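You operate a simulated robot arm through the tools that you are given. There is no shell and no other tool. Be economical: measure what you need, move in short steps, check, and stop when the job is done.

Carry out the task below with a simulated two-armed robot. There is one attempt and no reset: what you move stays moved.

## Task
Pick up the feed card that says "Leaf feed" with one hand, pass it to the other hand and put it on the top of the narrow table.
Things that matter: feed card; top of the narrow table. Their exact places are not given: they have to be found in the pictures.

Only the result counts: the job must be done as asked and must still hold three seconds after the hand-in. Knocking over, shifting, dropping, spilling or breaking anything else fails it.

## Robot
Two 6-joint arms with two-finger parallel grippers on one trunk, on a base that drives. Base frame: it is fixed to the floor where the robot stands at the start and does not move with it; the origin is under the middle of the robot, x ahead of it, y to its left, z up. Units: m, rad, N and s.
The left shoulder is at the start at [-0.089, 0.177, 0.806], the right one opposite. With the tool pointing down near the work surface each hand reaches from about 0.1 to 0.72 m from the robot's upright axis, wherever it stands, measured 20 degrees to its own side. Places, roughly: top of the narrow table [-2.7, 0.1, 0.8]. Payload 1.57 kg a hand.
The tool frame of a hand sits at the grasp point between the pads (the TCP): z along the fingers, y along the line on which they close. The tips reach 0.03 m beyond it. The gripper opens to 0.08 m. The fingers are 0.017 m wide and 0.012 m thick; the gripper's body (0.04 by 0.082 m) begins 0.08 m behind the TCP.
Orientation is that of the tool frame in the base frame, as [roll, pitch, yaw] about the fixed x, y, z axes, in that order (R = Rz(yaw) Ry(pitch) Rx(roll)). With the fingers straight down and closing along the base's y, the tool's x points along the base's -x, its y along +y and its z along -z.

## Interface
- The arms move only by the tool play_rows. It takes "left_rows", "right_rows" or both (then of equal length, played together; a hand with none holds still); each is one flat list of numbers, 7 for each row, row after row: the turn, a rotation vector about the tool's x, y, z in degrees, then the shift along the tool's x, y, z in m, then the finger opening in m, from 0 to 0.08. In form: [wx, wy, wz, tx, ty, tz, claw, wx, wy, wz, tx, ty, tz, claw, ...]. A call has 1 to 8 rows; each row is the pose to reach, as a shift and turn from the pose commanded when the call began, along the tool's axes at that moment. Each row takes 0.2 s and may step no farther than 0.05 m and 0.15 rad from the row before; otherwise, or with a gripper value out of range, the whole call is refused. A pose out of reach is approached as far as the arm can. The call stops where the force on the tool passes 40 N (or 10 N more than at its start, if that is more) or the arm is blocked; 0.2 s more then pass. The fingers move at their own pace (about 0.072 m/s each) and stop on an object; they squeeze with about 23 N. The grip force told is the motor's: it shows also when the fingers shut on nothing. Time passes only in rows, and 0.2 s behind the last, so rows that repeat a pose let the fingers close. The reply holds the time, the measured pose of the TCP, the force on the tool along the base axes, the opening and the grip force, in the units named above and with some noise, with the torque about the TCP (base axes, N m) and any sound that the robot's microphone picked up.
- Cameras (640 x 400 px; columns grow to the right, rows downward): "scene" is now at [0.0339, -0.0206, 1.5289]; the picture's right is [-0.23, -0.97, 0.00], its down [-0.72, 0.17, -0.67] and it looks along [0.65, -0.16, -0.74] (base axes); focal length 284 px, centre (320, 200). "left" rides on the left gripper at [0.072, 0.007, -0.122] in its tool frame; the picture's right is [-0.09, 1.00, 0.00], its down [-0.84, -0.08, -0.54] and it looks along [-0.54, -0.05, 0.84] (tool axes); focal length 238 px, centre (320, 200). "right" rides on the right gripper at [0.072, -0.007, -0.122] in its tool frame; the picture's right is [0.09, 1.00, 0.00], its down [-0.84, 0.08, -0.54] and it looks along [-0.54, 0.05, 0.84] (tool axes); focal length 238 px, centre (320, 200).
- camera(camera): a new picture of that camera. The clock stands still meanwhile.
- raise_lower(by): slides the trunk up (or, below 0, down) by that many m; the arms and the scene camera ride with it, the base frame stays. It gives what a move gives, with no picture.
- base_move(legs): drives the robot by 1 to 6 legs, each [ahead, left, turn to the left] in m, m and rad, along the robot's own axes; the way and the turn of a leg run together, so that a leg with both is an arc; at most 1.5 m and 3.142 rad a leg. The arms and the cameras ride along, it lands a little off, and it stops where it bumps. It gives what a move gives.
- aim_head(pan, tilt): turns the head with the scene camera to pan (to the left, within 2.496 rad either way) and tilt (down, from -0.506 to 1.204), counted from straight ahead of the robot. It gives what a move gives.
- pixel_to_xyz(camera, pixels): for up to 12 pixels [column, row] of the newest picture of that camera ("zoom" is the newest enlarged one), the place [x, y, z] in the base frame of the surface seen there, good to about 0.002 m. The clock stands still meanwhile.
- close_up(camera, box): a new picture of the part [left, top, right, bottom] of that camera's present view, enlarged. The clock stands still meanwhile.
- hand_in(): hands the job in; it is judged then, once.

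Keep the steps short. Do not move on a guess: measure, check each grasp and each placing, and mend mistakes. In all there are 80 turns and 58 pictures (those below and enlarged ones count). Leave the grippers open and the arms clear of the work at the hand-in unless told otherwise, and finish with a single line.

The tools are called after "Call:" by a JSON object that holds its "fn" and its "kwargs". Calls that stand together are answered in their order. play_rows: Moves the arms, as the interface text tells. Its arguments: {"type":"object","properties":{"left_rows":{"type":"array","items":{"type":"number"}},"right_rows":{"type":"array","items":{"type":"number"}}},"required":[]} The other tools are called the same way: raise_lower (by) slides the trunk up or down; base_move (legs) drives the base; aim_head (pan, tilt) turns the head that bears the scene camera; camera (camera) takes a picture; pixel_to_xyz (camera, pixels) gives the place of the surface under pixels of a picture; close_up (camera, box) takes an enlarged picture of a part of a camera's view; hand_in () hands the job in.

At the start:

```text
time: 0.0
left_tool_pos: [0.4109, 0.054, 1.1229]
left_tcp_rot: [-3.138, -0.001, 3.141]
left_wrist_force: [0.8, 0.4, -0.1]
left_ft_torque: [0.0, 0.03, -0.02]
left_width: 0.0801
left_grip_force: 0.1
right_tool_pos: [0.3279, -0.2521, 1.1948]
right_tcp_rot: [-3.142, 0.0, 3.14]
right_wrist_force: [-0.9, 0.1, 0.3]
right_ft_torque: [-0.02, -0.01, -0.01]
right_width: 0.0801
right_grip_force: 0.0
trunk travel left (down, up): [-0.25, 0.078]
robot x, y, heading: [0.0033, -0.0013, 0.003]
head pan, tilt: [-0.236, 0.836]
```

scene: 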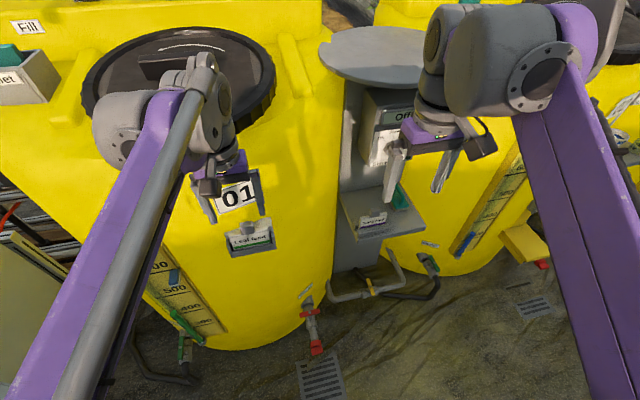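
right: 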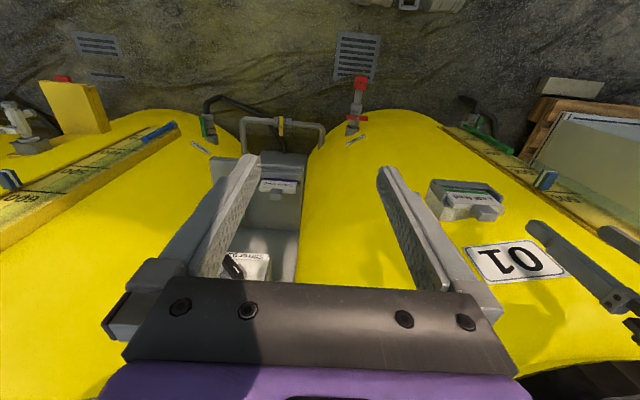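
left: 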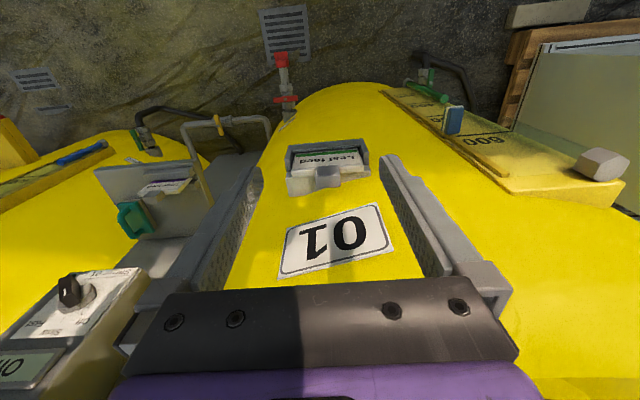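

I see a card in a holder on tank 01 near scene pixel (250,238), and another card on the shelf near (372,220). I'll enlarge both to read them.

Call:
{"fn": "close_up", "kwargs": {"camera": "scene", "box": [200, 180, 300, 260]}}

Call:
{"fn": "close_up", "kwargs": {"camera": "left", "box": [260, 120, 400, 210]}}

Call:
{"fn": "close_up", "kwargs": {"camera": "scene", "box": [330, 160, 440, 250]}}

```text
5.00 times, centred on (250, 220) of scene
```

zoom: 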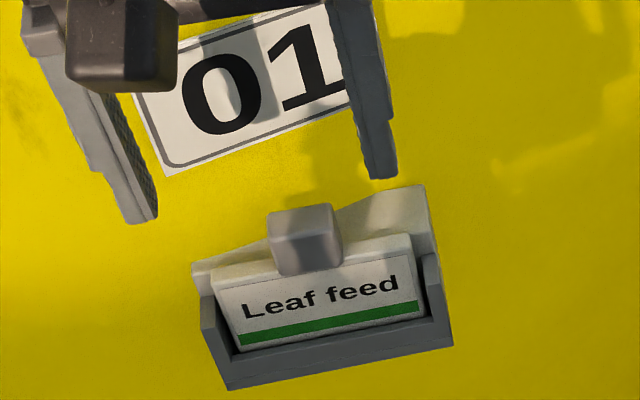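

```text
4.44 times, centred on (330, 165) of left
```

zoom: 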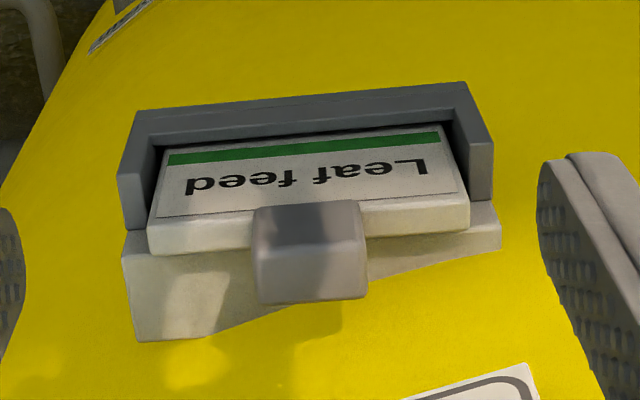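

```text
4.44 times, centred on (385, 205) of scene
```

zoom: 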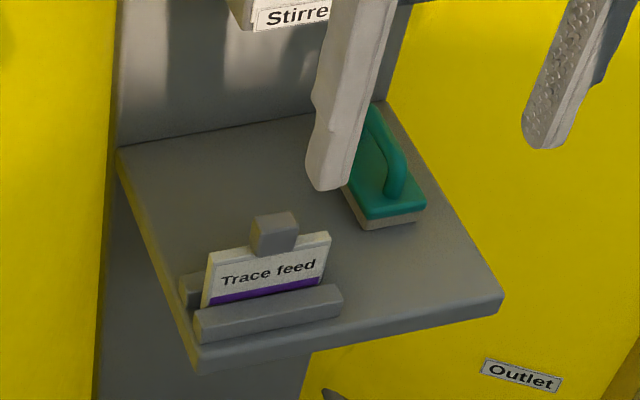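

It's the Leaf feed card, standing in a wall holder with a grey tab on top. I'll take a tight enlargement from each of two views so I can measure it.

Call:
{"fn": "close_up", "kwargs": {"camera": "scene", "box": [226, 210, 276, 260]}}

```text
8.00 times, centred on (251, 235) of scene
```

zoom: 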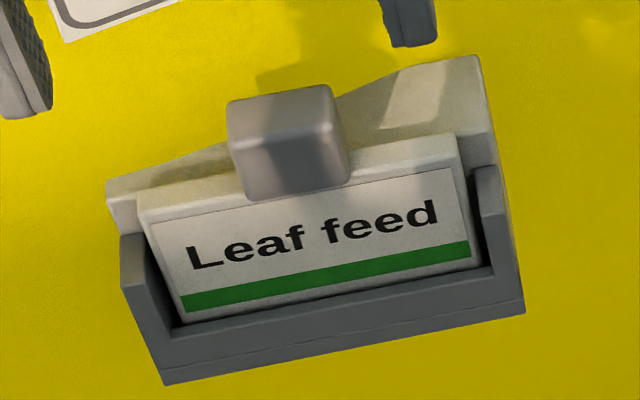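

Next I measure the tab's top corners and front, the card's ends, and the holder edges.

Call:
{"fn": "pixel_to_xyz", "kwargs": {"camera": "zoom", "pixels": [[238, 108], [325, 92], [252, 142], [340, 130], [256, 190], [342, 180], [150, 212], [450, 142], [190, 308], [468, 250], [170, 370], [400, 90]]}}

Call:
{"fn": "pixel_to_xyz", "kwargs": {"camera": "left", "pixels": [[322, 168], [337, 167], [318, 184], [337, 183], [327, 176], [296, 160], [360, 155], [300, 178], [360, 173], [330, 146]]}}

```text
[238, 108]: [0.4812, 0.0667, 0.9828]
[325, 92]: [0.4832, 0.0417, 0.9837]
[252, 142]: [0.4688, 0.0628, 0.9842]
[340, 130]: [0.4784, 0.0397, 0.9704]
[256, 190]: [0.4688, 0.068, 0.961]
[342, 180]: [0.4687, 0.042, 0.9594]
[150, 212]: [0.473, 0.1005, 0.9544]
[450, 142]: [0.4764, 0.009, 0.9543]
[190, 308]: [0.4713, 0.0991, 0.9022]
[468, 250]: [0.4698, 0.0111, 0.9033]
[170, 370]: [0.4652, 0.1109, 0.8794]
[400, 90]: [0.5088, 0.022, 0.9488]
```

```text
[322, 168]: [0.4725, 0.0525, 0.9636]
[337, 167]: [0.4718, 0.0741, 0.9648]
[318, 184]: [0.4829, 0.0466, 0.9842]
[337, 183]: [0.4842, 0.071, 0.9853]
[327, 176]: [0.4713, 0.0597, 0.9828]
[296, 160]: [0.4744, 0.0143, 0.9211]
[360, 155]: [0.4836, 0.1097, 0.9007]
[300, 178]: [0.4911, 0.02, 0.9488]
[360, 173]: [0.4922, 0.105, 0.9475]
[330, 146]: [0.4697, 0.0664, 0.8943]
```

The card spans y 0.01 to 0.10 with its top at z≈0.955. The tab spans y≈0.041–0.067, x≈0.469–0.485 and z≈0.957–0.984. Before descending with the left hand I check how close the tank wall is above the card.

Call:
{"fn": "pixel_to_xyz", "kwargs": {"camera": "scene", "pixels": [[270, 215], [238, 198], [272, 190], [290, 170], [275, 150], [300, 140], [262, 125], [285, 100], [300, 60], [195, 220]]}}

Call:
{"fn": "pixel_to_xyz", "kwargs": {"camera": "left", "pixels": [[300, 260], [335, 200], [340, 240], [318, 184], [327, 186], [340, 187]]}}

```text
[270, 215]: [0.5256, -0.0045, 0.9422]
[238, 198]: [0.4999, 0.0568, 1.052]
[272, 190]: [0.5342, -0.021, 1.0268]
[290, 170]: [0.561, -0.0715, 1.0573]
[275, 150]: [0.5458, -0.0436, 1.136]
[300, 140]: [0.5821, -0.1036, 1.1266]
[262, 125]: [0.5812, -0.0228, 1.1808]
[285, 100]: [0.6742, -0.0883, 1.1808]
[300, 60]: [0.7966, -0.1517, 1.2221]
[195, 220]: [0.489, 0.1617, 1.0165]
```

```text
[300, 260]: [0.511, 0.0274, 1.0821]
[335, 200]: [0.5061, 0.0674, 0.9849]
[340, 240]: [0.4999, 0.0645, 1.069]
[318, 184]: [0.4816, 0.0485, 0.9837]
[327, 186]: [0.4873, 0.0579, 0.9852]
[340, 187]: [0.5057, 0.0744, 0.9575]
```

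The wall is close (number plate at x≈0.50, z≈1.06), so I'll lean the hand back 25° with the fingers tilted forward so the gripper body stays clear. First I tilt and move to above the tab.

Call:
{"fn": "play_rows", "kwargs": {"left_rows": [0, -8, 0, 0, 0, 0, 0.08, 0, -16, 0, 0, 0, 0, 0.08, 0, -25, 0, 0, 0, 0, 0.08, 0, -25, 0, -0.03, 0, 0.03, 0.08, 0, -25, 0, -0.057, 0, 0.063, 0.08, 0, -25, 0, -0.057, 0, 0.085, 0.08]}}

Call:
{"fn": "close_up", "kwargs": {"camera": "left", "box": [220, 80, 420, 280]}}

Call:
{"fn": "close_up", "kwargs": {"camera": "scene", "box": [200, 180, 300, 260]}}

```text
refused: row 3 steps farther than a row can; nothing moved
```

```text
2.00 times, centred on (320, 180) of left
```

zoom: 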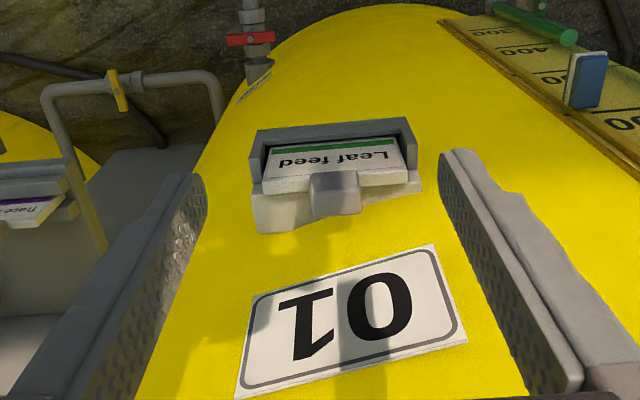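

```text
5.00 times, centred on (250, 220) of scene
```

zoom: 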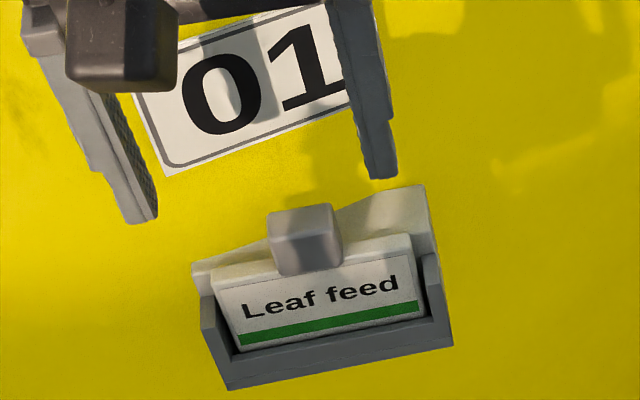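

The call was refused because a 9° step is too large, so I use steps of about 8° (max 8.6°).

Call:
{"fn": "play_rows", "kwargs": {"left_rows": [0, -7, 0, 0, 0, 0, 0.08, 0, -14, 0, 0, 0, 0.0, 0.08, 0, -21, 0, -0.0, 0, 0.02, 0.08, 0, -25, 0, -0.02, 0, 0.04, 0.08, 0, -25, 0, -0.04, 0, 0.06, 0.08, 0, -25, 0, -0.057, 0, 0.08, 0.08, 0, -25, 0, -0.057, 0, 0.085, 0.08]}}

Call:
{"fn": "close_up", "kwargs": {"camera": "left", "box": [220, 100, 420, 280]}}

Call:
{"fn": "close_up", "kwargs": {"camera": "scene", "box": [200, 180, 300, 260]}}

```text
time: 1.6
left_tool_pos: [0.4667, 0.0528, 1.0365]
left_tcp_rot: [-3.14, 0.439, 3.14]
left_wrist_force: [0.2, -0.1, 0.3]
left_ft_torque: [-0.03, 0.03, 0.01]
left_width: 0.0798
left_grip_force: 0.0
right_tool_pos: [0.3278, -0.251, 1.1944]
right_tcp_rot: [3.141, -0.001, 3.142]
right_wrist_force: [-0.1, -1.1, 0.0]
right_ft_torque: [0.0, 0.0, 0.01]
right_width: 0.0803
right_grip_force: 0.1
trunk travel left (down, up): [-0.25, 0.078]
robot x, y, heading: [0.0011, -0.0004, -0.002]
head pan, tilt: [-0.236, 0.836]
```

```text
2.22 times, centred on (320, 190) of left
```

zoom: 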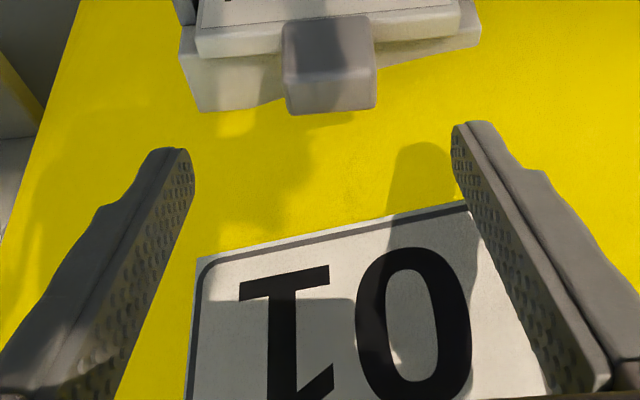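

```text
5.00 times, centred on (250, 220) of scene
```

zoom: 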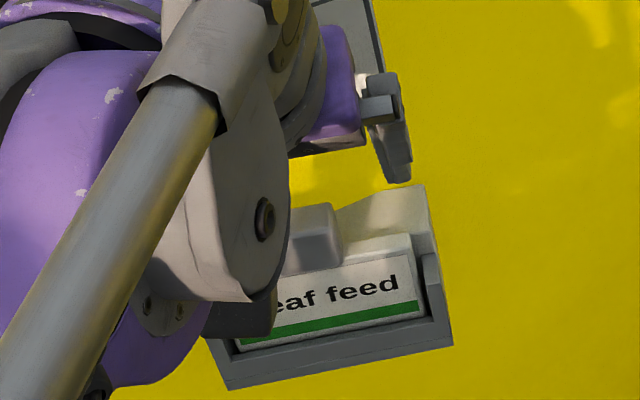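

The hand is above the tab and tilted. I measure the tab again from the left hand's nearer view.

Call:
{"fn": "close_up", "kwargs": {"camera": "left", "box": [250, 80, 390, 170]}}

Call:
{"fn": "pixel_to_xyz", "kwargs": {"camera": "zoom", "pixels": [[276, 210], [432, 210], [280, 290], [435, 285], [290, 180], [420, 180], [280, 240], [435, 240], [350, 250], [350, 285], [150, 180], [550, 160]]}}

```text
4.44 times, centred on (320, 125) of left
```

zoom: 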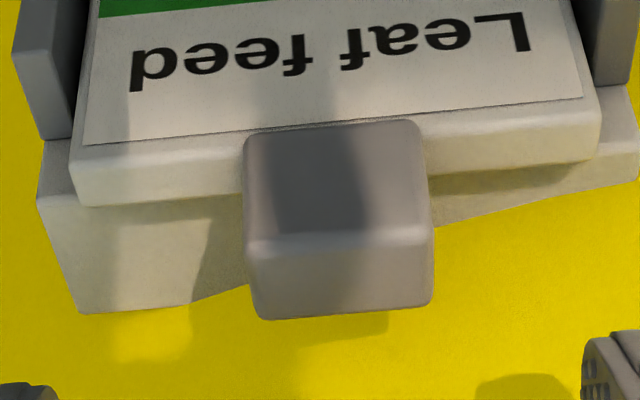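

```text
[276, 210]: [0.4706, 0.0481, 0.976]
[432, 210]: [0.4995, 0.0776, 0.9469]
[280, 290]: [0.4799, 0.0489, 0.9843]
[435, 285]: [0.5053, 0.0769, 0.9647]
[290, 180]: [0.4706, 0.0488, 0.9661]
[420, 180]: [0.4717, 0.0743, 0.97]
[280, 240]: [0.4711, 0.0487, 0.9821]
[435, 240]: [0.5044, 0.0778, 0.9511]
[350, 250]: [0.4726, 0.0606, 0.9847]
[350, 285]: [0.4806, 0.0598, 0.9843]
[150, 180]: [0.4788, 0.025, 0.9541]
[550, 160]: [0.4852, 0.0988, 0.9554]
```

The tab spans y≈0.043–0.075 in this view, and with the scene view its centre is about 0.057. I go straight down so the tips end just above the card's top edge, and half close the fingers.

Call:
{"fn": "play_rows", "kwargs": {"left_rows": [0, 0, 0, 0.006, 0.004, 0.014, 0.08, 0, 0, 0, 0.012, 0.004, 0.028, 0.08, 0, 0, 0, 0.0185, 0.004, 0.0427, 0.08, 0, 0, 0, 0.0185, 0.004, 0.0427, 0.046, 0, 0, 0, 0.0185, 0.004, 0.0427, 0.046]}}

Call:
{"fn": "close_up", "kwargs": {"camera": "left", "box": [220, 60, 420, 240]}}

Call:
{"fn": "close_up", "kwargs": {"camera": "right", "box": [400, 140, 600, 300]}}

```text
time: 2.8
left_tool_pos: [0.469, 0.0572, 0.9901]
left_tcp_rot: [-3.14, 0.436, -3.142]
left_wrist_force: [0.3, 0.4, -0.7]
left_ft_torque: [0.02, 0.03, 0.02]
left_width: 0.0459
left_grip_force: 0.1
right_tool_pos: [0.3286, -0.2509, 1.1939]
right_tcp_rot: [3.139, 0.0, -3.141]
right_wrist_force: [-0.2, 0.2, -0.4]
right_ft_torque: [-0.01, -0.01, 0.02]
right_width: 0.0804
right_grip_force: 0.1
trunk travel left (down, up): [-0.25, 0.078]
robot x, y, heading: [0.0006, -0.004, 0.001]
head pan, tilt: [-0.236, 0.836]
```

```text
2.22 times, centred on (320, 150) of left
```

zoom: 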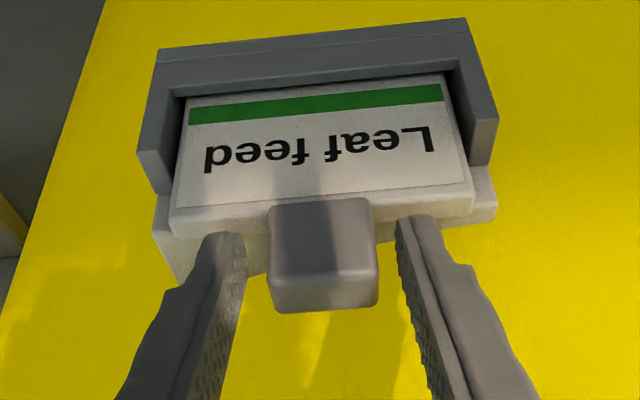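

```text
2.50 times, centred on (500, 220) of right
```

zoom: 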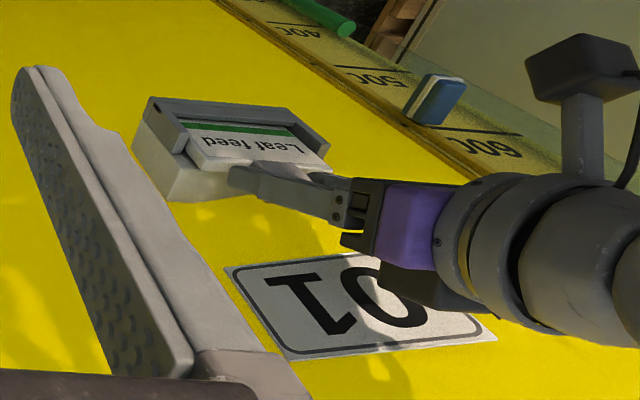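

The fingers straddle the tab evenly, with gaps of about 22 and 25 px. Closing now.

Call:
{"fn": "play_rows", "kwargs": {"left_rows": [0, 0, 0, 0, 0, 0, 0.02, 0, 0, 0, 0, 0, 0, 0.01, 0, 0, 0, 0, 0, 0, 0.01]}}

Call:
{"fn": "close_up", "kwargs": {"camera": "left", "box": [220, 60, 420, 240]}}

```text
time: 3.6
left_tool_pos: [0.4692, 0.0569, 0.9898]
left_tcp_rot: [-3.141, 0.438, 3.141]
left_wrist_force: [0.1, 0.4, 0.3]
left_ft_torque: [0.02, 0.02, -0.01]
left_width: 0.0311
left_grip_force: 23.3
right_tool_pos: [0.3281, -0.2515, 1.195]
right_tcp_rot: [3.142, 0.0, 3.141]
right_wrist_force: [0.1, 1.4, 0.6]
right_ft_torque: [-0.01, -0.02, 0.0]
right_width: 0.08
right_grip_force: 0.1
trunk travel left (down, up): [-0.25, 0.078]
robot x, y, heading: [-0.0001, -0.0023, -0.002]
head pan, tilt: [-0.236, 0.836]
```

```text
2.22 times, centred on (320, 150) of left
```

zoom: 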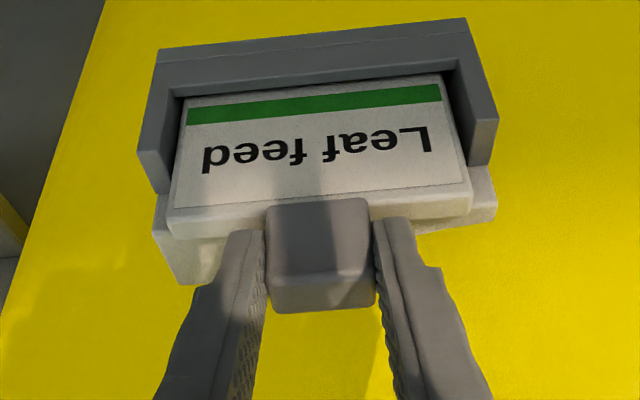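

The tab is gripped at 0.031 m width and 23 N. I lift straight up in small steps.

Call:
{"fn": "play_rows", "kwargs": {"left_rows": [0, 0, 0, -0.0042, 0, -0.0091, 0.01, 0, 0, 0, -0.0085, 0, -0.0181, 0.01, 0, 0, 0, -0.0127, 0, -0.0272, 0.01, 0, 0, 0, -0.0169, 0, -0.0363, 0.01, 0, 0, 0, -0.0211, 0, -0.0453, 0.01, 0, 0, 0, -0.0254, 0, -0.0544, 0.01, 0, 0, 0, -0.0296, 0, -0.0634, 0.01, 0, 0, 0, -0.0338, 0, -0.0725, 0.01]}}

Call:
{"fn": "camera", "kwargs": {"camera": "right"}}

```text
time: 5.4
left_tool_pos: [0.4683, 0.0571, 1.0703]
left_tcp_rot: [-3.14, 0.436, 3.14]
left_wrist_force: [0.1, -0.4, 0.6]
left_ft_torque: [0.01, -0.02, -0.04]
left_width: 0.0307
left_grip_force: 22.7
right_tool_pos: [0.3285, -0.2508, 1.1941]
right_tcp_rot: [-3.141, -0.001, -3.141]
right_wrist_force: [-0.2, -0.8, 0.0]
right_ft_torque: [-0.02, -0.04, 0.02]
right_width: 0.08
right_grip_force: 0.1
trunk travel left (down, up): [-0.25, 0.078]
robot x, y, heading: [-0.0054, -0.0015, 0.002]
head pan, tilt: [-0.236, 0.836]
```

```text
42 pictures are left
```

right: 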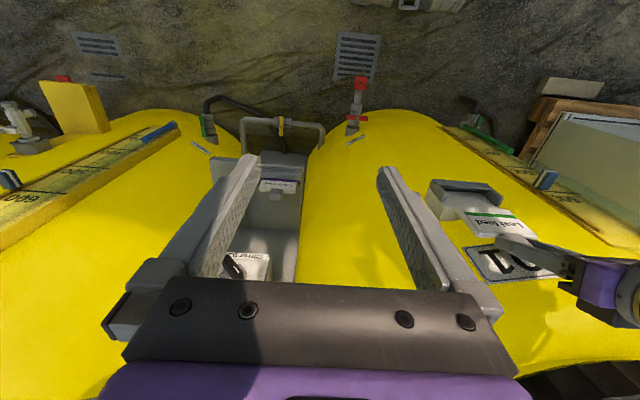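

The card is rising cleanly. I lift another 5 cm, then pull back from the tank by 10 cm.

Call:
{"fn": "play_rows", "kwargs": {"left_rows": [0, 0, 0, -0.0085, 0, -0.0181, 0.01, 0, 0, 0, -0.0169, 0, -0.0363, 0.01, 0, 0, 0, -0.0211, 0, -0.0453, 0.01, 0, 0, 0, 0.0061, 0, -0.058, 0.01, 0, 0, 0, 0.0332, 0, -0.0707, 0.01, 0, 0, 0, 0.0604, 0, -0.0833, 0.01, 0, 0, 0, 0.0786, 0, -0.0918, 0.01]}}

Call:
{"fn": "aim_head", "kwargs": {"pan": 0.1, "tilt": 0.75}}

Call:
{"fn": "camera", "kwargs": {"camera": "scene"}}

Call:
{"fn": "camera", "kwargs": {"camera": "right"}}

```text
time: 7.0
left_tool_pos: [0.3562, 0.0589, 1.1187]
left_tcp_rot: [-3.139, 0.439, -3.141]
left_wrist_force: [-0.5, -0.4, 0.2]
left_ft_torque: [0.03, 0.0, -0.01]
left_width: 0.0311
left_grip_force: 23.0
right_tool_pos: [0.3284, -0.2518, 1.1938]
right_tcp_rot: [3.141, -0.001, -3.141]
right_wrist_force: [0.3, 0.0, 0.4]
right_ft_torque: [0.04, 0.01, -0.04]
right_width: 0.0799
right_grip_force: 0.1
trunk travel left (down, up): [-0.25, 0.078]
robot x, y, heading: [0.0002, -0.0033, 0.001]
head pan, tilt: [-0.236, 0.836]
```

```text
time: 7.8
left_tool_pos: [0.3581, 0.0581, 1.118]
left_tcp_rot: [-3.141, 0.436, 3.141]
left_wrist_force: [0.5, -0.6, 0.0]
left_ft_torque: [-0.01, -0.01, 0.0]
left_width: 0.0308
left_grip_force: 23.1
right_tool_pos: [0.3294, -0.2512, 1.1948]
right_tcp_rot: [-3.141, 0.0, -3.141]
right_wrist_force: [0.3, 0.9, 0.1]
right_ft_torque: [0.03, 0.05, 0.01]
right_width: 0.08
right_grip_force: 0.0
trunk travel left (down, up): [-0.25, 0.078]
robot x, y, heading: [-0.0, -0.0027, 0.003]
head pan, tilt: [0.099, 0.75]
```

```text
41 pictures are left
```

scene: 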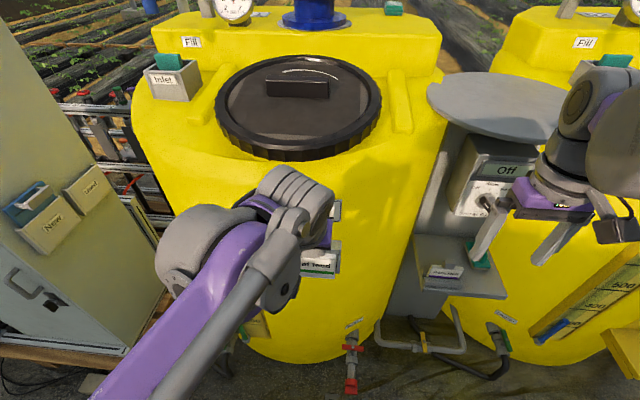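

```text
40 pictures are left
```

right: 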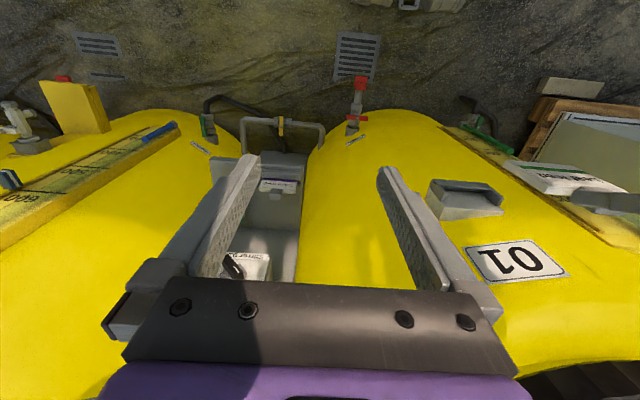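

The card is free and its holder stays in place. Before backing away I look behind me to see the path and the narrow table.

Call:
{"fn": "aim_head", "kwargs": {"pan": 2.45, "tilt": 0.35}}

Call:
{"fn": "camera", "kwargs": {"camera": "scene"}}

Call:
{"fn": "aim_head", "kwargs": {"pan": -2.45, "tilt": 0.35}}

Call:
{"fn": "camera", "kwargs": {"camera": "scene"}}

```text
time: 10.0
left_tool_pos: [0.3576, 0.0589, 1.1182]
left_tcp_rot: [-3.139, 0.437, -3.141]
left_wrist_force: [0.0, 0.0, -0.7]
left_ft_torque: [0.03, 0.02, -0.02]
left_width: 0.0312
left_grip_force: 22.8
right_tool_pos: [0.3292, -0.251, 1.1942]
right_tcp_rot: [-3.141, 0.001, 3.14]
right_wrist_force: [-0.4, 0.7, -0.6]
right_ft_torque: [0.02, 0.02, -0.02]
right_width: 0.0801
right_grip_force: 0.2
trunk travel left (down, up): [-0.25, 0.078]
robot x, y, heading: [-0.0037, -0.0, 0.003]
head pan, tilt: [2.45, 0.351]
```

```text
39 pictures are left
```

scene: 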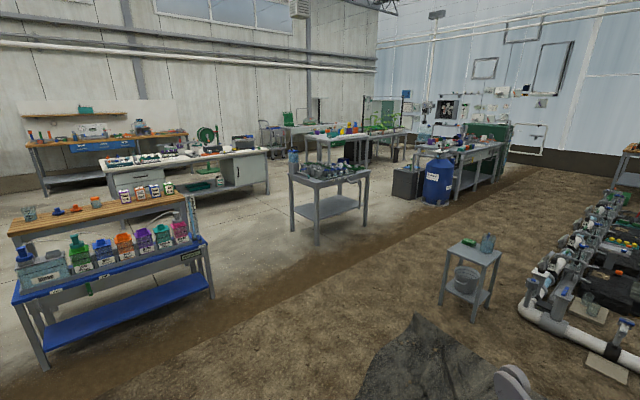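

```text
time: 13.9
left_tool_pos: [0.3577, 0.058, 1.1189]
left_tcp_rot: [-3.141, 0.436, -3.141]
left_wrist_force: [0.0, 0.0, -0.8]
left_ft_torque: [-0.02, 0.0, 0.02]
left_width: 0.0313
left_grip_force: 22.8
right_tool_pos: [0.3287, -0.2524, 1.1951]
right_tcp_rot: [-3.141, -0.001, -3.14]
right_wrist_force: [0.7, -0.2, 0.6]
right_ft_torque: [0.01, -0.02, -0.05]
right_width: 0.0799
right_grip_force: 0.0
trunk travel left (down, up): [-0.25, 0.078]
robot x, y, heading: [0.0008, 0.0025, 0.003]
head pan, tilt: [-2.45, 0.351]
```

```text
38 pictures are left
```

scene: 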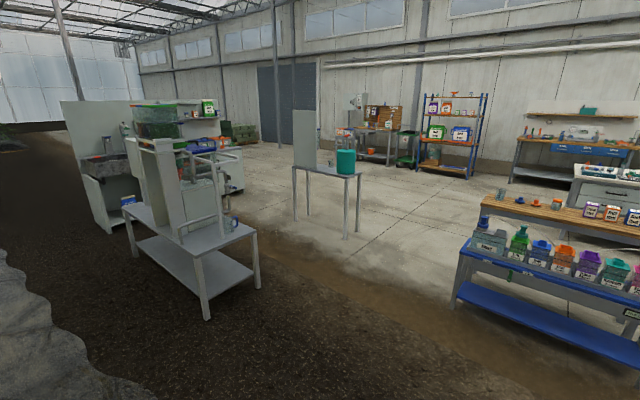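

I'm not sure which table is the narrow one, so I measure the candidates in this picture.

Call:
{"fn": "pixel_to_xyz", "kwargs": {"camera": "scene", "pixels": [[345, 175], [312, 169], [480, 208], [560, 216], [625, 230], [500, 250], [600, 210], [200, 240], [620, 185], [350, 380], [460, 380]]}}

Call:
{"fn": "close_up", "kwargs": {"camera": "scene", "box": [440, 170, 640, 320]}}

```text
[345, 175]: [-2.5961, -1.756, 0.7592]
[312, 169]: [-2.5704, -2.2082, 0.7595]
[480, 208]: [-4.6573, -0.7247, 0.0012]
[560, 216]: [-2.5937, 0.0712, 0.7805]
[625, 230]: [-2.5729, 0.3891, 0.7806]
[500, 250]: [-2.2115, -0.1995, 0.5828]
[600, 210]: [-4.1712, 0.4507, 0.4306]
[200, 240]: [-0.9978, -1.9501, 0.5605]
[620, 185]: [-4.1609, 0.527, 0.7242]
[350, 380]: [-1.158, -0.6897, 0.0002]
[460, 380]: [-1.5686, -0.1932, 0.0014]
```

```text
2.67 times, centred on (540, 245) of scene
```

zoom: 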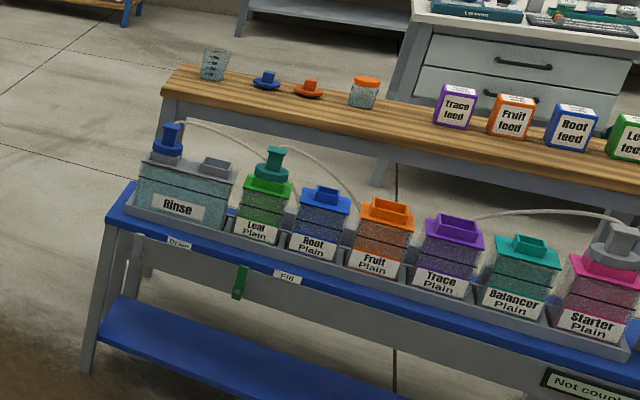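

The narrow table is the wooden-topped one behind the blue bench, with its top at z≈0.78. I measure its outline and the things on it.

Call:
{"fn": "pixel_to_xyz", "kwargs": {"camera": "zoom", "pixels": [[166, 92], [192, 70], [212, 76], [265, 85], [310, 95], [365, 105], [452, 124], [300, 118], [400, 140], [120, 215], [400, 104], [230, 95]]}}

```text
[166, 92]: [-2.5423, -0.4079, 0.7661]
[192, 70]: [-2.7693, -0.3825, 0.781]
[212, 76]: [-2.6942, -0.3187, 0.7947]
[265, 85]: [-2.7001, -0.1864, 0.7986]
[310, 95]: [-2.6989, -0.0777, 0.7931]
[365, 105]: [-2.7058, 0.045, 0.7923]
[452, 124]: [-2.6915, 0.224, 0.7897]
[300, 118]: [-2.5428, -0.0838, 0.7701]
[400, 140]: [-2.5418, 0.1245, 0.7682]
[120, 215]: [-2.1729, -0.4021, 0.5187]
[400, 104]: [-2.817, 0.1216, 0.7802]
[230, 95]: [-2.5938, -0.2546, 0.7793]
```

The items stand along the table's centre line at x≈-2.70, leaving free strips on both sides, and the far (-x) side has open floor. I plan to drive backward facing +x, pass the end of the benches at y≈-1, and strafe in behind the table. I check floor obstacles along that route.

Call:
{"fn": "pixel_to_xyz", "kwargs": {"camera": "scene", "pixels": [[20, 330], [60, 370], [120, 380], [205, 318], [258, 288], [300, 300], [400, 300], [345, 238], [400, 240], [420, 200], [357, 178], [252, 232]]}}

```text
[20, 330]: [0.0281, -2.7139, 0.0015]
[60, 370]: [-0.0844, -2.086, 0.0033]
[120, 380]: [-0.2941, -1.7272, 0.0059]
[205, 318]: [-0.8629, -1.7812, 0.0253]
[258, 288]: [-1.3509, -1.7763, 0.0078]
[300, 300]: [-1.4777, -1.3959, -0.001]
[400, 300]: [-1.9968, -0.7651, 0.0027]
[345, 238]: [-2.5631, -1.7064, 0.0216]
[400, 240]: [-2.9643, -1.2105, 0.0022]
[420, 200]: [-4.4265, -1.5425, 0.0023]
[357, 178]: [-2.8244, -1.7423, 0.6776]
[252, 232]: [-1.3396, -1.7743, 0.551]
```

The corridor is clear (y from -1.7 to -0.4). I back up 1.0 m into the open for the handover and point the head at the hands.

Call:
{"fn": "base_move", "kwargs": {"legs": [[-1.0, 0, 0]]}}

Call:
{"fn": "aim_head", "kwargs": {"pan": 0.0, "tilt": 0.8}}

Call:
{"fn": "camera", "kwargs": {"camera": "scene"}}

```text
time: 16.1
left_tool_pos: [0.0977, 0.0558, 1.1212]
left_tcp_rot: [-3.141, 0.442, 3.138]
left_wrist_force: [-1.0, 0.5, 0.0]
left_ft_torque: [0.0, -0.04, 0.03]
left_width: 0.0309
left_grip_force: 22.8
right_tool_pos: [0.0658, -0.2508, 1.1958]
right_tcp_rot: [3.141, 0.005, 3.138]
right_wrist_force: [-0.9, -0.3, -0.5]
right_ft_torque: [-0.02, -0.08, 0.02]
right_width: 0.0799
right_grip_force: 0.0
trunk travel left (down, up): [-0.25, 0.078]
robot x, y, heading: [-0.2536, 0.0012, 0.002]
head pan, tilt: [-2.45, 0.351]
stopped in leg 1: the robot was blocked; the commanded pose is now the measured one
```

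```text
time: 18.3
left_tool_pos: [0.1032, 0.0565, 1.1197]
left_tcp_rot: [-3.139, 0.436, 3.138]
left_wrist_force: [0.4, -0.2, -0.6]
left_ft_torque: [-0.01, 0.01, -0.03]
left_width: 0.031
left_grip_force: 23.2
right_tool_pos: [0.0735, -0.2523, 1.1936]
right_tcp_rot: [-3.14, -0.001, 3.137]
right_wrist_force: [0.0, 1.2, -0.1]
right_ft_torque: [-0.04, -0.02, -0.01]
right_width: 0.0801
right_grip_force: 0.0
trunk travel left (down, up): [-0.25, 0.078]
robot x, y, heading: [-0.2545, 0.002, -0.005]
head pan, tilt: [0.0, 0.799]
```

```text
36 pictures are left
```

scene: 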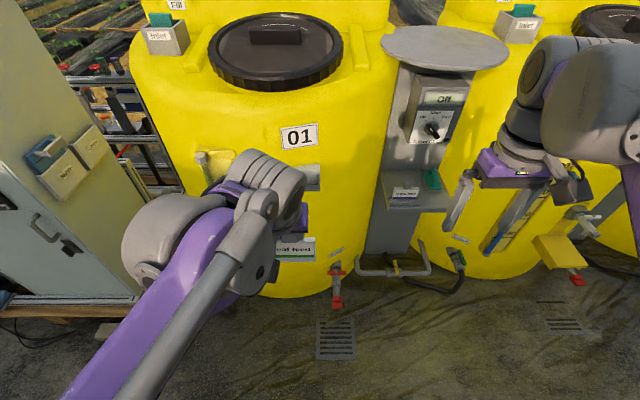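

Something behind blocked the base after 0.25 m. I look down and behind on both sides to find it.

Call:
{"fn": "aim_head", "kwargs": {"pan": 2.45, "tilt": 0.95}}

Call:
{"fn": "camera", "kwargs": {"camera": "scene"}}

Call:
{"fn": "aim_head", "kwargs": {"pan": -2.45, "tilt": 0.95}}

Call:
{"fn": "camera", "kwargs": {"camera": "scene"}}

```text
time: 20.5
left_tool_pos: [0.1026, 0.0572, 1.119]
left_tcp_rot: [-3.14, 0.439, 3.138]
left_wrist_force: [0.5, 0.5, -0.1]
left_ft_torque: [-0.03, -0.02, 0.0]
left_width: 0.031
left_grip_force: 23.1
right_tool_pos: [0.0723, -0.2526, 1.1949]
right_tcp_rot: [-3.142, 0.001, 3.138]
right_wrist_force: [0.2, 0.2, 0.3]
right_ft_torque: [-0.01, 0.01, -0.03]
right_width: 0.0799
right_grip_force: 0.0
trunk travel left (down, up): [-0.25, 0.078]
robot x, y, heading: [-0.2528, 0.0018, -0.005]
head pan, tilt: [2.45, 0.949]
```

```text
35 pictures are left
```

scene: 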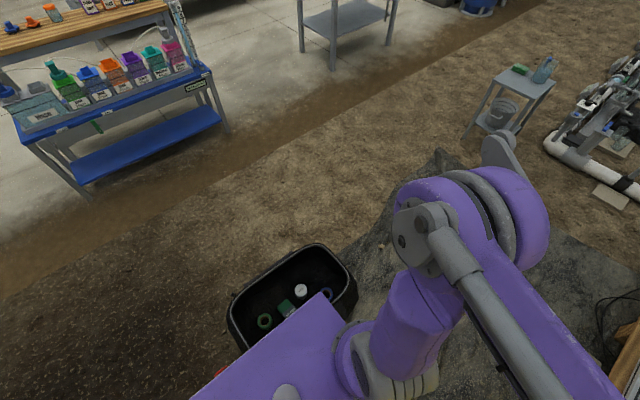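

```text
time: 24.4
left_tool_pos: [0.1033, 0.057, 1.1202]
left_tcp_rot: [-3.14, 0.437, 3.138]
left_wrist_force: [-0.3, 0.8, -0.3]
left_ft_torque: [0.0, 0.01, 0.03]
left_width: 0.031
left_grip_force: 23.4
right_tool_pos: [0.0727, -0.2513, 1.1939]
right_tcp_rot: [3.141, 0.001, 3.139]
right_wrist_force: [0.4, 0.1, 0.1]
right_ft_torque: [-0.02, -0.03, 0.04]
right_width: 0.08
right_grip_force: 0.0
trunk travel left (down, up): [-0.25, 0.078]
robot x, y, heading: [-0.2578, 0.0005, -0.001]
head pan, tilt: [-2.45, 0.949]
```

```text
34 pictures are left
```

scene: 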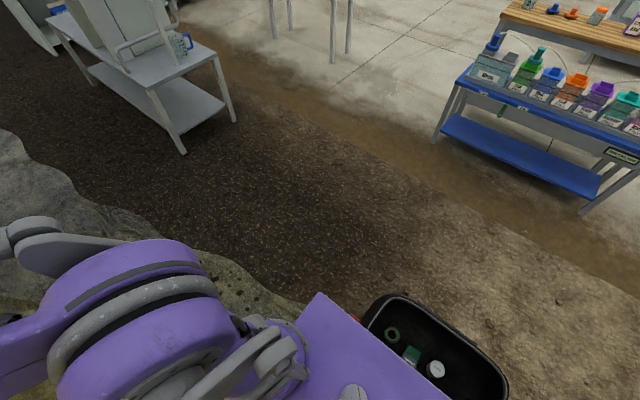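

There's a black bin directly behind the robot. I measure where it is and whether it rides on the robot.

Call:
{"fn": "pixel_to_xyz", "kwargs": {"camera": "scene", "pixels": [[380, 300], [500, 365], [365, 330], [412, 355], [440, 310], [375, 296], [345, 318], [505, 385], [434, 370], [240, 290]]}}

Call:
{"fn": "close_up", "kwargs": {"camera": "scene", "box": [320, 270, 520, 400]}}

```text
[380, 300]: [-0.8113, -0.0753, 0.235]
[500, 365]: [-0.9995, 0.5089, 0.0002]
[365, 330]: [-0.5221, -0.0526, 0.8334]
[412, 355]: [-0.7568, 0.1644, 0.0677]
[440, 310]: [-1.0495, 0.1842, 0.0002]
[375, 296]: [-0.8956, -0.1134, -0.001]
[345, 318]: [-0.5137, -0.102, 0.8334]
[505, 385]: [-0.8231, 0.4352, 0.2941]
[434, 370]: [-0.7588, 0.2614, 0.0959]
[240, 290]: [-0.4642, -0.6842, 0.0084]
```

```text
3.08 times, centred on (420, 335) of scene
```

zoom: 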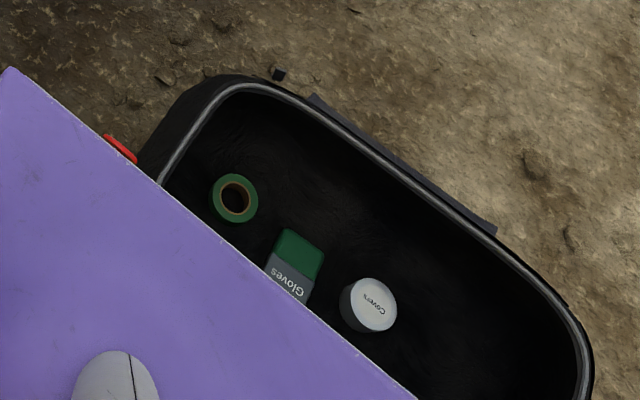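

A floor bin sits at x≈-0.6 to -0.87, y≈-0.1 to 0.45. I must go around it to the right, so I check the right side first.

Call:
{"fn": "aim_head", "kwargs": {"pan": -1.6, "tilt": 0.75}}

Call:
{"fn": "camera", "kwargs": {"camera": "scene"}}

Call:
{"fn": "pixel_to_xyz", "kwargs": {"camera": "scene", "pixels": [[200, 200], [320, 200], [450, 200], [320, 120], [200, 120], [450, 120], [320, 300], [100, 200], [320, 60], [560, 200]]}}

```text
time: 25.6
left_tool_pos: [0.1026, 0.0571, 1.1197]
left_tcp_rot: [-3.14, 0.437, 3.139]
left_wrist_force: [0.2, 0.3, -1.0]
left_ft_torque: [-0.03, 0.02, 0.01]
left_width: 0.0312
left_grip_force: 23.0
right_tool_pos: [0.0735, -0.2523, 1.1945]
right_tcp_rot: [3.141, 0.002, 3.138]
right_wrist_force: [0.1, -0.1, -0.7]
right_ft_torque: [-0.04, -0.02, -0.01]
right_width: 0.0797
right_grip_force: 0.1
trunk travel left (down, up): [-0.25, 0.078]
robot x, y, heading: [-0.2571, -0.0003, -0.001]
head pan, tilt: [-1.6, 0.75]
```

```text
32 pictures are left
```

scene: 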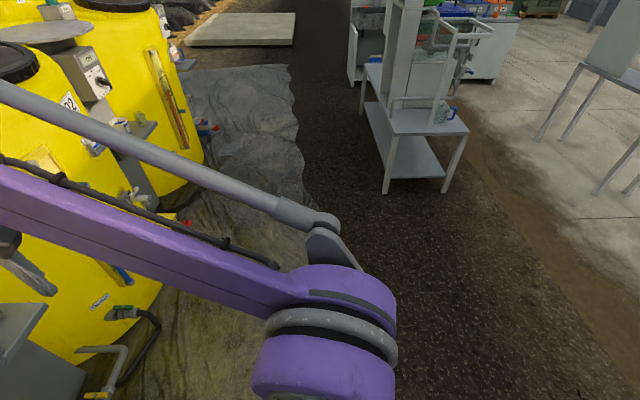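

```text
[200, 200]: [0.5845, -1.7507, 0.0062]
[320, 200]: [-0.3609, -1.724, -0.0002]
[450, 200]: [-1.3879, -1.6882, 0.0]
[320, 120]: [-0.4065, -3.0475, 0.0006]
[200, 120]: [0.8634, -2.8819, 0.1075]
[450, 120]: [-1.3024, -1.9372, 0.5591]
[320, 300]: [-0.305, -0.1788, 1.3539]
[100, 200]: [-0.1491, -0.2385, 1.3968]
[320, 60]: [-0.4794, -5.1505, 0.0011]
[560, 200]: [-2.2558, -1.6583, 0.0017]
```

The right side is open floor. I go forward slightly, then strafe right to y≈-1.05, then back to x≈-1.0.

Call:
{"fn": "base_move", "kwargs": {"legs": [[0.06, 0, 0], [0, -1.05, 0], [-0.7, 0, 0]]}}

Call:
{"fn": "aim_head", "kwargs": {"pan": 0.0, "tilt": 0.8}}

Call:
{"fn": "camera", "kwargs": {"camera": "right"}}

```text
time: 39.2
left_tool_pos: [-0.5467, -1.0011, 1.1193]
left_tcp_rot: [-3.139, 0.438, 3.134]
left_wrist_force: [-0.8, -0.1, -1.0]
left_ft_torque: [0.01, 0.02, -0.02]
left_width: 0.0311
left_grip_force: 23.3
right_tool_pos: [-0.5779, -1.3109, 1.1943]
right_tcp_rot: [3.14, 0.001, 3.133]
right_wrist_force: [0.7, 0.2, 0.3]
right_ft_torque: [0.04, 0.0, 0.01]
right_width: 0.0802
right_grip_force: 0.0
trunk travel left (down, up): [-0.25, 0.078]
robot x, y, heading: [-0.9038, -1.0545, -0.011]
head pan, tilt: [-1.6, 0.75]
```

```text
time: 40.9
left_tool_pos: [-0.5451, -1.0001, 1.1184]
left_tcp_rot: [-3.141, 0.439, 3.133]
left_wrist_force: [-0.4, -0.3, -0.3]
left_ft_torque: [0.03, 0.0, 0.04]
left_width: 0.0311
left_grip_force: 23.0
right_tool_pos: [-0.5769, -1.3096, 1.1945]
right_tcp_rot: [-3.14, -0.002, 3.134]
right_wrist_force: [-0.1, -0.1, -0.3]
right_ft_torque: [-0.01, -0.01, 0.03]
right_width: 0.0801
right_grip_force: 0.1
trunk travel left (down, up): [-0.25, 0.078]
robot x, y, heading: [-0.9055, -1.0561, -0.011]
head pan, tilt: [0.0, 0.799]
```

```text
31 pictures are left
```

right: 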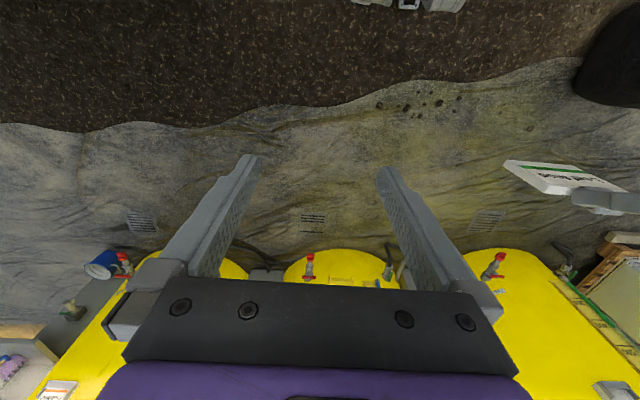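

The card is held at right-image (570,180). Next I turn the right hand so it can come in from the right with its fingers closing across the card's thickness. First is the yaw of +90° about its tool z, in two calls.

Call:
{"fn": "play_rows", "kwargs": {"right_rows": [0, 0, 8, 0, 0, 0, 0.08, 0, 0, 16, 0, 0, 0, 0.08, 0, 0, 24, 0, 0, 0, 0.08, 0, 0, 32, 0, 0, 0, 0.08, 0, 0, 40, 0, 0, 0, 0.08, 0, 0, 48, 0, 0, 0, 0.08]}}

Call:
{"fn": "play_rows", "kwargs": {"right_rows": [0, 0, 8, 0, 0, 0, 0.08, 0, 0, 16, 0, 0, 0, 0.08, 0, 0, 24, 0, 0, 0, 0.08, 0, 0, 32, 0, 0, 0, 0.08, 0, 0, 40, 0, 0, 0, 0.08, 0, 0, 42, 0, 0, 0, 0.08]}}

Call:
{"fn": "play_rows", "kwargs": {"right_rows": [0, 8, 0, 0, 0, 0, 0.08, 0, 16, 0, 0, 0, 0, 0.08, 0, 24, 0, 0, 0, 0, 0.08, 0, 32, 0, 0, 0, 0, 0.08, 0, 40, 0, 0, 0, 0, 0.08, 0, 48, 0, 0, 0, 0, 0.08, 0, 55, 0, 0, 0, 0, 0.08, 0, 60, 0, 0, 0, 0, 0.08]}}

Call:
{"fn": "camera", "kwargs": {"camera": "scene"}}

Call:
{"fn": "camera", "kwargs": {"camera": "right"}}

```text
time: 42.3
left_tool_pos: [-0.5468, -1.0019, 1.1192]
left_tcp_rot: [-3.14, 0.438, 3.133]
left_wrist_force: [-0.1, 0.7, -0.7]
left_ft_torque: [0.01, 0.02, -0.01]
left_width: 0.0308
left_grip_force: 23.2
right_tool_pos: [-0.5784, -1.3101, 1.1956]
right_tcp_rot: [-3.14, -0.001, 2.292]
right_wrist_force: [-0.8, -0.1, -1.3]
right_ft_torque: [-0.02, -0.03, -0.01]
right_width: 0.0801
right_grip_force: 0.0
trunk travel left (down, up): [-0.25, 0.078]
robot x, y, heading: [-0.9041, -1.055, -0.007]
head pan, tilt: [0.0, 0.799]
```

```text
time: 43.7
left_tool_pos: [-0.5466, -0.9997, 1.1203]
left_tcp_rot: [-3.139, 0.437, 3.133]
left_wrist_force: [0.6, 0.5, 0.3]
left_ft_torque: [0.02, 0.02, 0.05]
left_width: 0.031
left_grip_force: 22.7
right_tool_pos: [-0.5773, -1.3086, 1.1944]
right_tcp_rot: [3.141, 0.0, 1.561]
right_wrist_force: [1.0, -0.1, -0.3]
right_ft_torque: [0.03, -0.05, 0.03]
right_width: 0.0801
right_grip_force: 0.0
trunk travel left (down, up): [-0.25, 0.078]
robot x, y, heading: [-0.9003, -1.0532, -0.01]
head pan, tilt: [0.0, 0.799]
```

```text
time: 45.5
left_tool_pos: [-0.5453, -1.0, 1.1197]
left_tcp_rot: [-3.14, 0.436, 3.134]
left_wrist_force: [0.1, 0.6, 0.0]
left_ft_torque: [0.0, 0.02, 0.02]
left_width: 0.0309
left_grip_force: 23.4
right_tool_pos: [-0.5633, -1.2895, 1.1917]
right_tcp_rot: [3.134, -1.041, 1.564]
right_wrist_force: [0.8, -0.3, -0.3]
right_ft_torque: [0.03, -0.01, 0.01]
right_width: 0.0799
right_grip_force: 0.0
right hand out of reach, approached as far as the arm can: row 8
trunk travel left (down, up): [-0.25, 0.078]
robot x, y, heading: [-0.9056, -1.0557, -0.008]
head pan, tilt: [0.0, 0.799]
```

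```text
30 pictures are left
```

scene: 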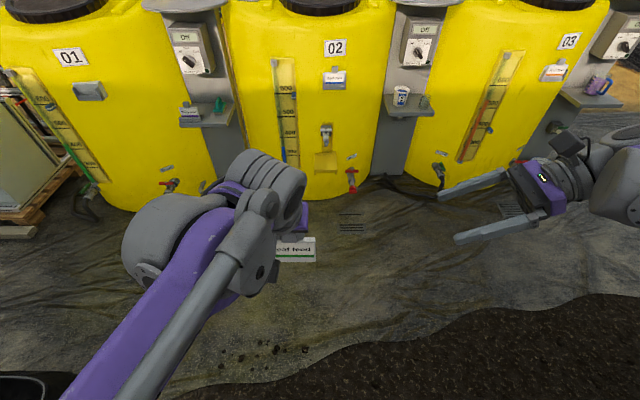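

```text
29 pictures are left
```

right: 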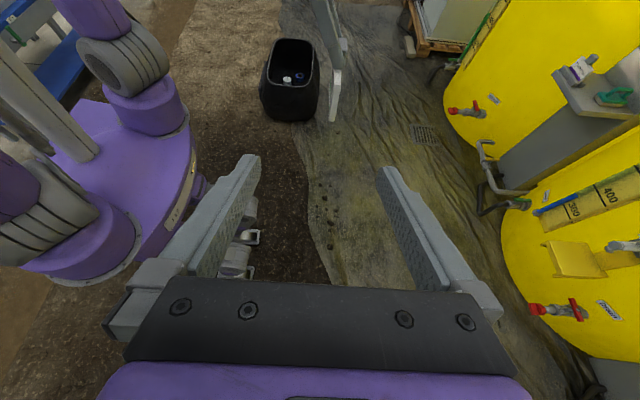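

The right hand is turned (30° below horizontal), and the card is seen edge-on at right-image (335,95). I enlarge the card in the scene view to measure it.

Call:
{"fn": "close_up", "kwargs": {"camera": "scene", "box": [270, 220, 330, 270]}}

Call:
{"fn": "pixel_to_xyz", "kwargs": {"camera": "zoom", "pixels": [[478, 200], [470, 260], [478, 310], [478, 400], [300, 200], [300, 300], [300, 390]]}}

```text
8.00 times, centred on (300, 245) of scene
```

zoom: 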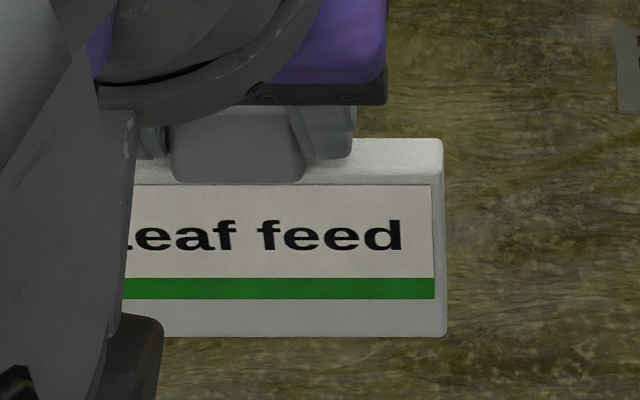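

```text
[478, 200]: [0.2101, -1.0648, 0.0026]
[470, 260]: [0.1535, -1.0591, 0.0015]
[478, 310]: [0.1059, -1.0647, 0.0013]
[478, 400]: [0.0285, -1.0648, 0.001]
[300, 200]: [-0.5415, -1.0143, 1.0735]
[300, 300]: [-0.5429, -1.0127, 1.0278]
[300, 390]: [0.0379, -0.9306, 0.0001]
```

Call:
{"fn": "pixel_to_xyz", "kwargs": {"camera": "zoom", "pixels": [[436, 190], [436, 328], [300, 332], [200, 332], [400, 144], [400, 178], [430, 145], [430, 178], [420, 260]]}}

```text
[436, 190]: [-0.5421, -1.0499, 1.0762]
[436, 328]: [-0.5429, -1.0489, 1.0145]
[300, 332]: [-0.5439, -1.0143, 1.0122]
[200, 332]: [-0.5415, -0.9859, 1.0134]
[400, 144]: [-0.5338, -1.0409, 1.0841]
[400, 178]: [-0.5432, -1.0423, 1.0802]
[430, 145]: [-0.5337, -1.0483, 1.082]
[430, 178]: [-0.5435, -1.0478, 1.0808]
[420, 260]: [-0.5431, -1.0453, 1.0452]
```

Card: x centre -0.538, thickness ≈10 mm, right end y≈-1.051, z from 1.012 to 1.083. I bring the right hand to a pre-grasp about 9 cm short of it.

Call:
{"fn": "play_rows", "kwargs": {"right_rows": [0, 0, 0, 0.001, 0.008, 0.042, 0.08, 0, 0, 0, 0.003, 0.016, 0.084, 0.08, 0, 0, 0, 0.004, 0.024, 0.126, 0.08, 0, 0, 0, 0.005, 0.032, 0.168, 0.08, 0, 0, 0, 0.0068, 0.037, 0.205, 0.08, 0, 0, 0, 0.0068, 0.037, 0.205, 0.08]}}

Call:
{"fn": "camera", "kwargs": {"camera": "right"}}

```text
time: 46.9
left_tool_pos: [-0.5455, -1.0015, 1.1178]
left_tcp_rot: [-3.139, 0.437, 3.132]
left_wrist_force: [0.0, 0.4, -0.1]
left_ft_torque: [-0.02, 0.0, -0.01]
left_width: 0.0307
left_grip_force: 22.6
right_tool_pos: [-0.5252, -1.1099, 1.0948]
right_tcp_rot: [3.139, -1.048, 1.563]
right_wrist_force: [0.8, -0.3, -0.3]
right_ft_torque: [0.02, -0.01, 0.0]
right_width: 0.0803
right_grip_force: 0.0
trunk travel left (down, up): [-0.25, 0.078]
robot x, y, heading: [-0.9067, -1.0507, -0.01]
head pan, tilt: [0.0, 0.799]
```

```text
27 pictures are left
```

right: 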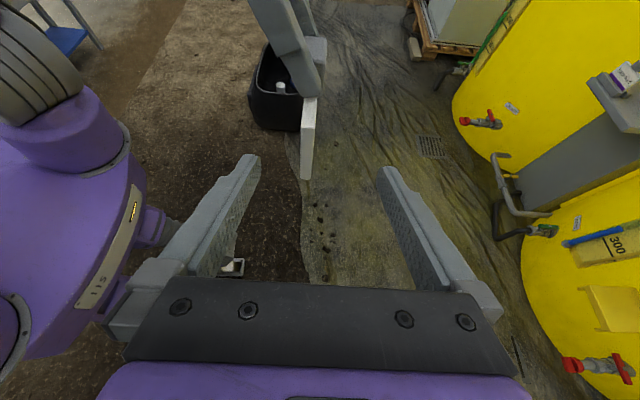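

The right TCP is at (-0.525,-1.110,1.095) and the card lies 13 mm toward -x. I centre on it and advance until the fingers straddle the card's end.

Call:
{"fn": "play_rows", "kwargs": {"right_rows": [0, 0, 0, 0, -0.0128, 0, 0.08, 0, 0, 0, -0.001, -0.0128, 0.02, 0.08, 0, 0, 0, -0.002, -0.0128, 0.04, 0.08, 0, 0, 0, -0.003, -0.0128, 0.06, 0.08, 0, 0, 0, -0.0037, -0.0128, 0.0795, 0.08, 0, 0, 0, -0.0037, -0.0128, 0.0795, 0.04, 0, 0, 0, -0.0037, -0.0128, 0.0795, 0.04]}}

Call:
{"fn": "camera", "kwargs": {"camera": "right"}}

Call:
{"fn": "close_up", "kwargs": {"camera": "scene", "box": [250, 190, 390, 280]}}

```text
time: 48.5
left_tool_pos: [-0.5462, -1.0006, 1.1198]
left_tcp_rot: [-3.141, 0.435, 3.133]
left_wrist_force: [0.5, -0.2, -0.1]
left_ft_torque: [-0.01, 0.02, 0.02]
left_width: 0.0309
left_grip_force: 23.0
right_tool_pos: [-0.5372, -1.0414, 1.0517]
right_tcp_rot: [3.14, -1.046, 1.565]
right_wrist_force: [0.1, -0.9, -0.4]
right_ft_torque: [0.0, -0.03, 0.01]
right_width: 0.0399
right_grip_force: 0.0
trunk travel left (down, up): [-0.25, 0.078]
robot x, y, heading: [-0.9046, -1.0555, -0.011]
head pan, tilt: [0.0, 0.799]
```

```text
26 pictures are left
```

right: 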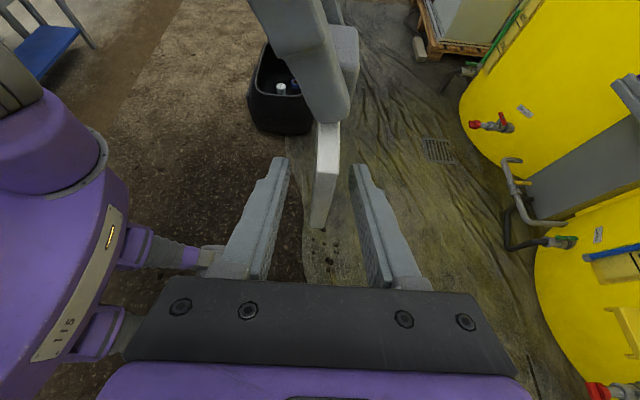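

```text
4.44 times, centred on (320, 235) of scene
```

zoom: 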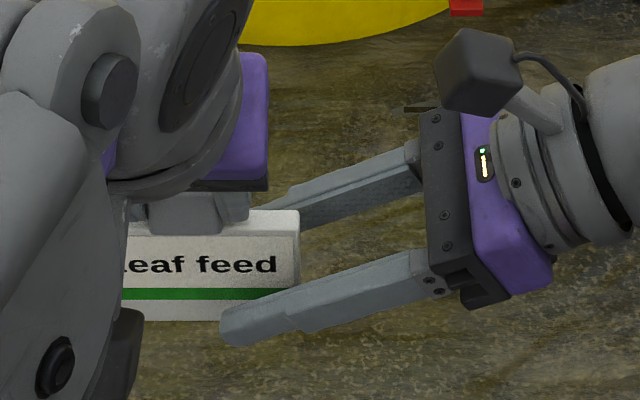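

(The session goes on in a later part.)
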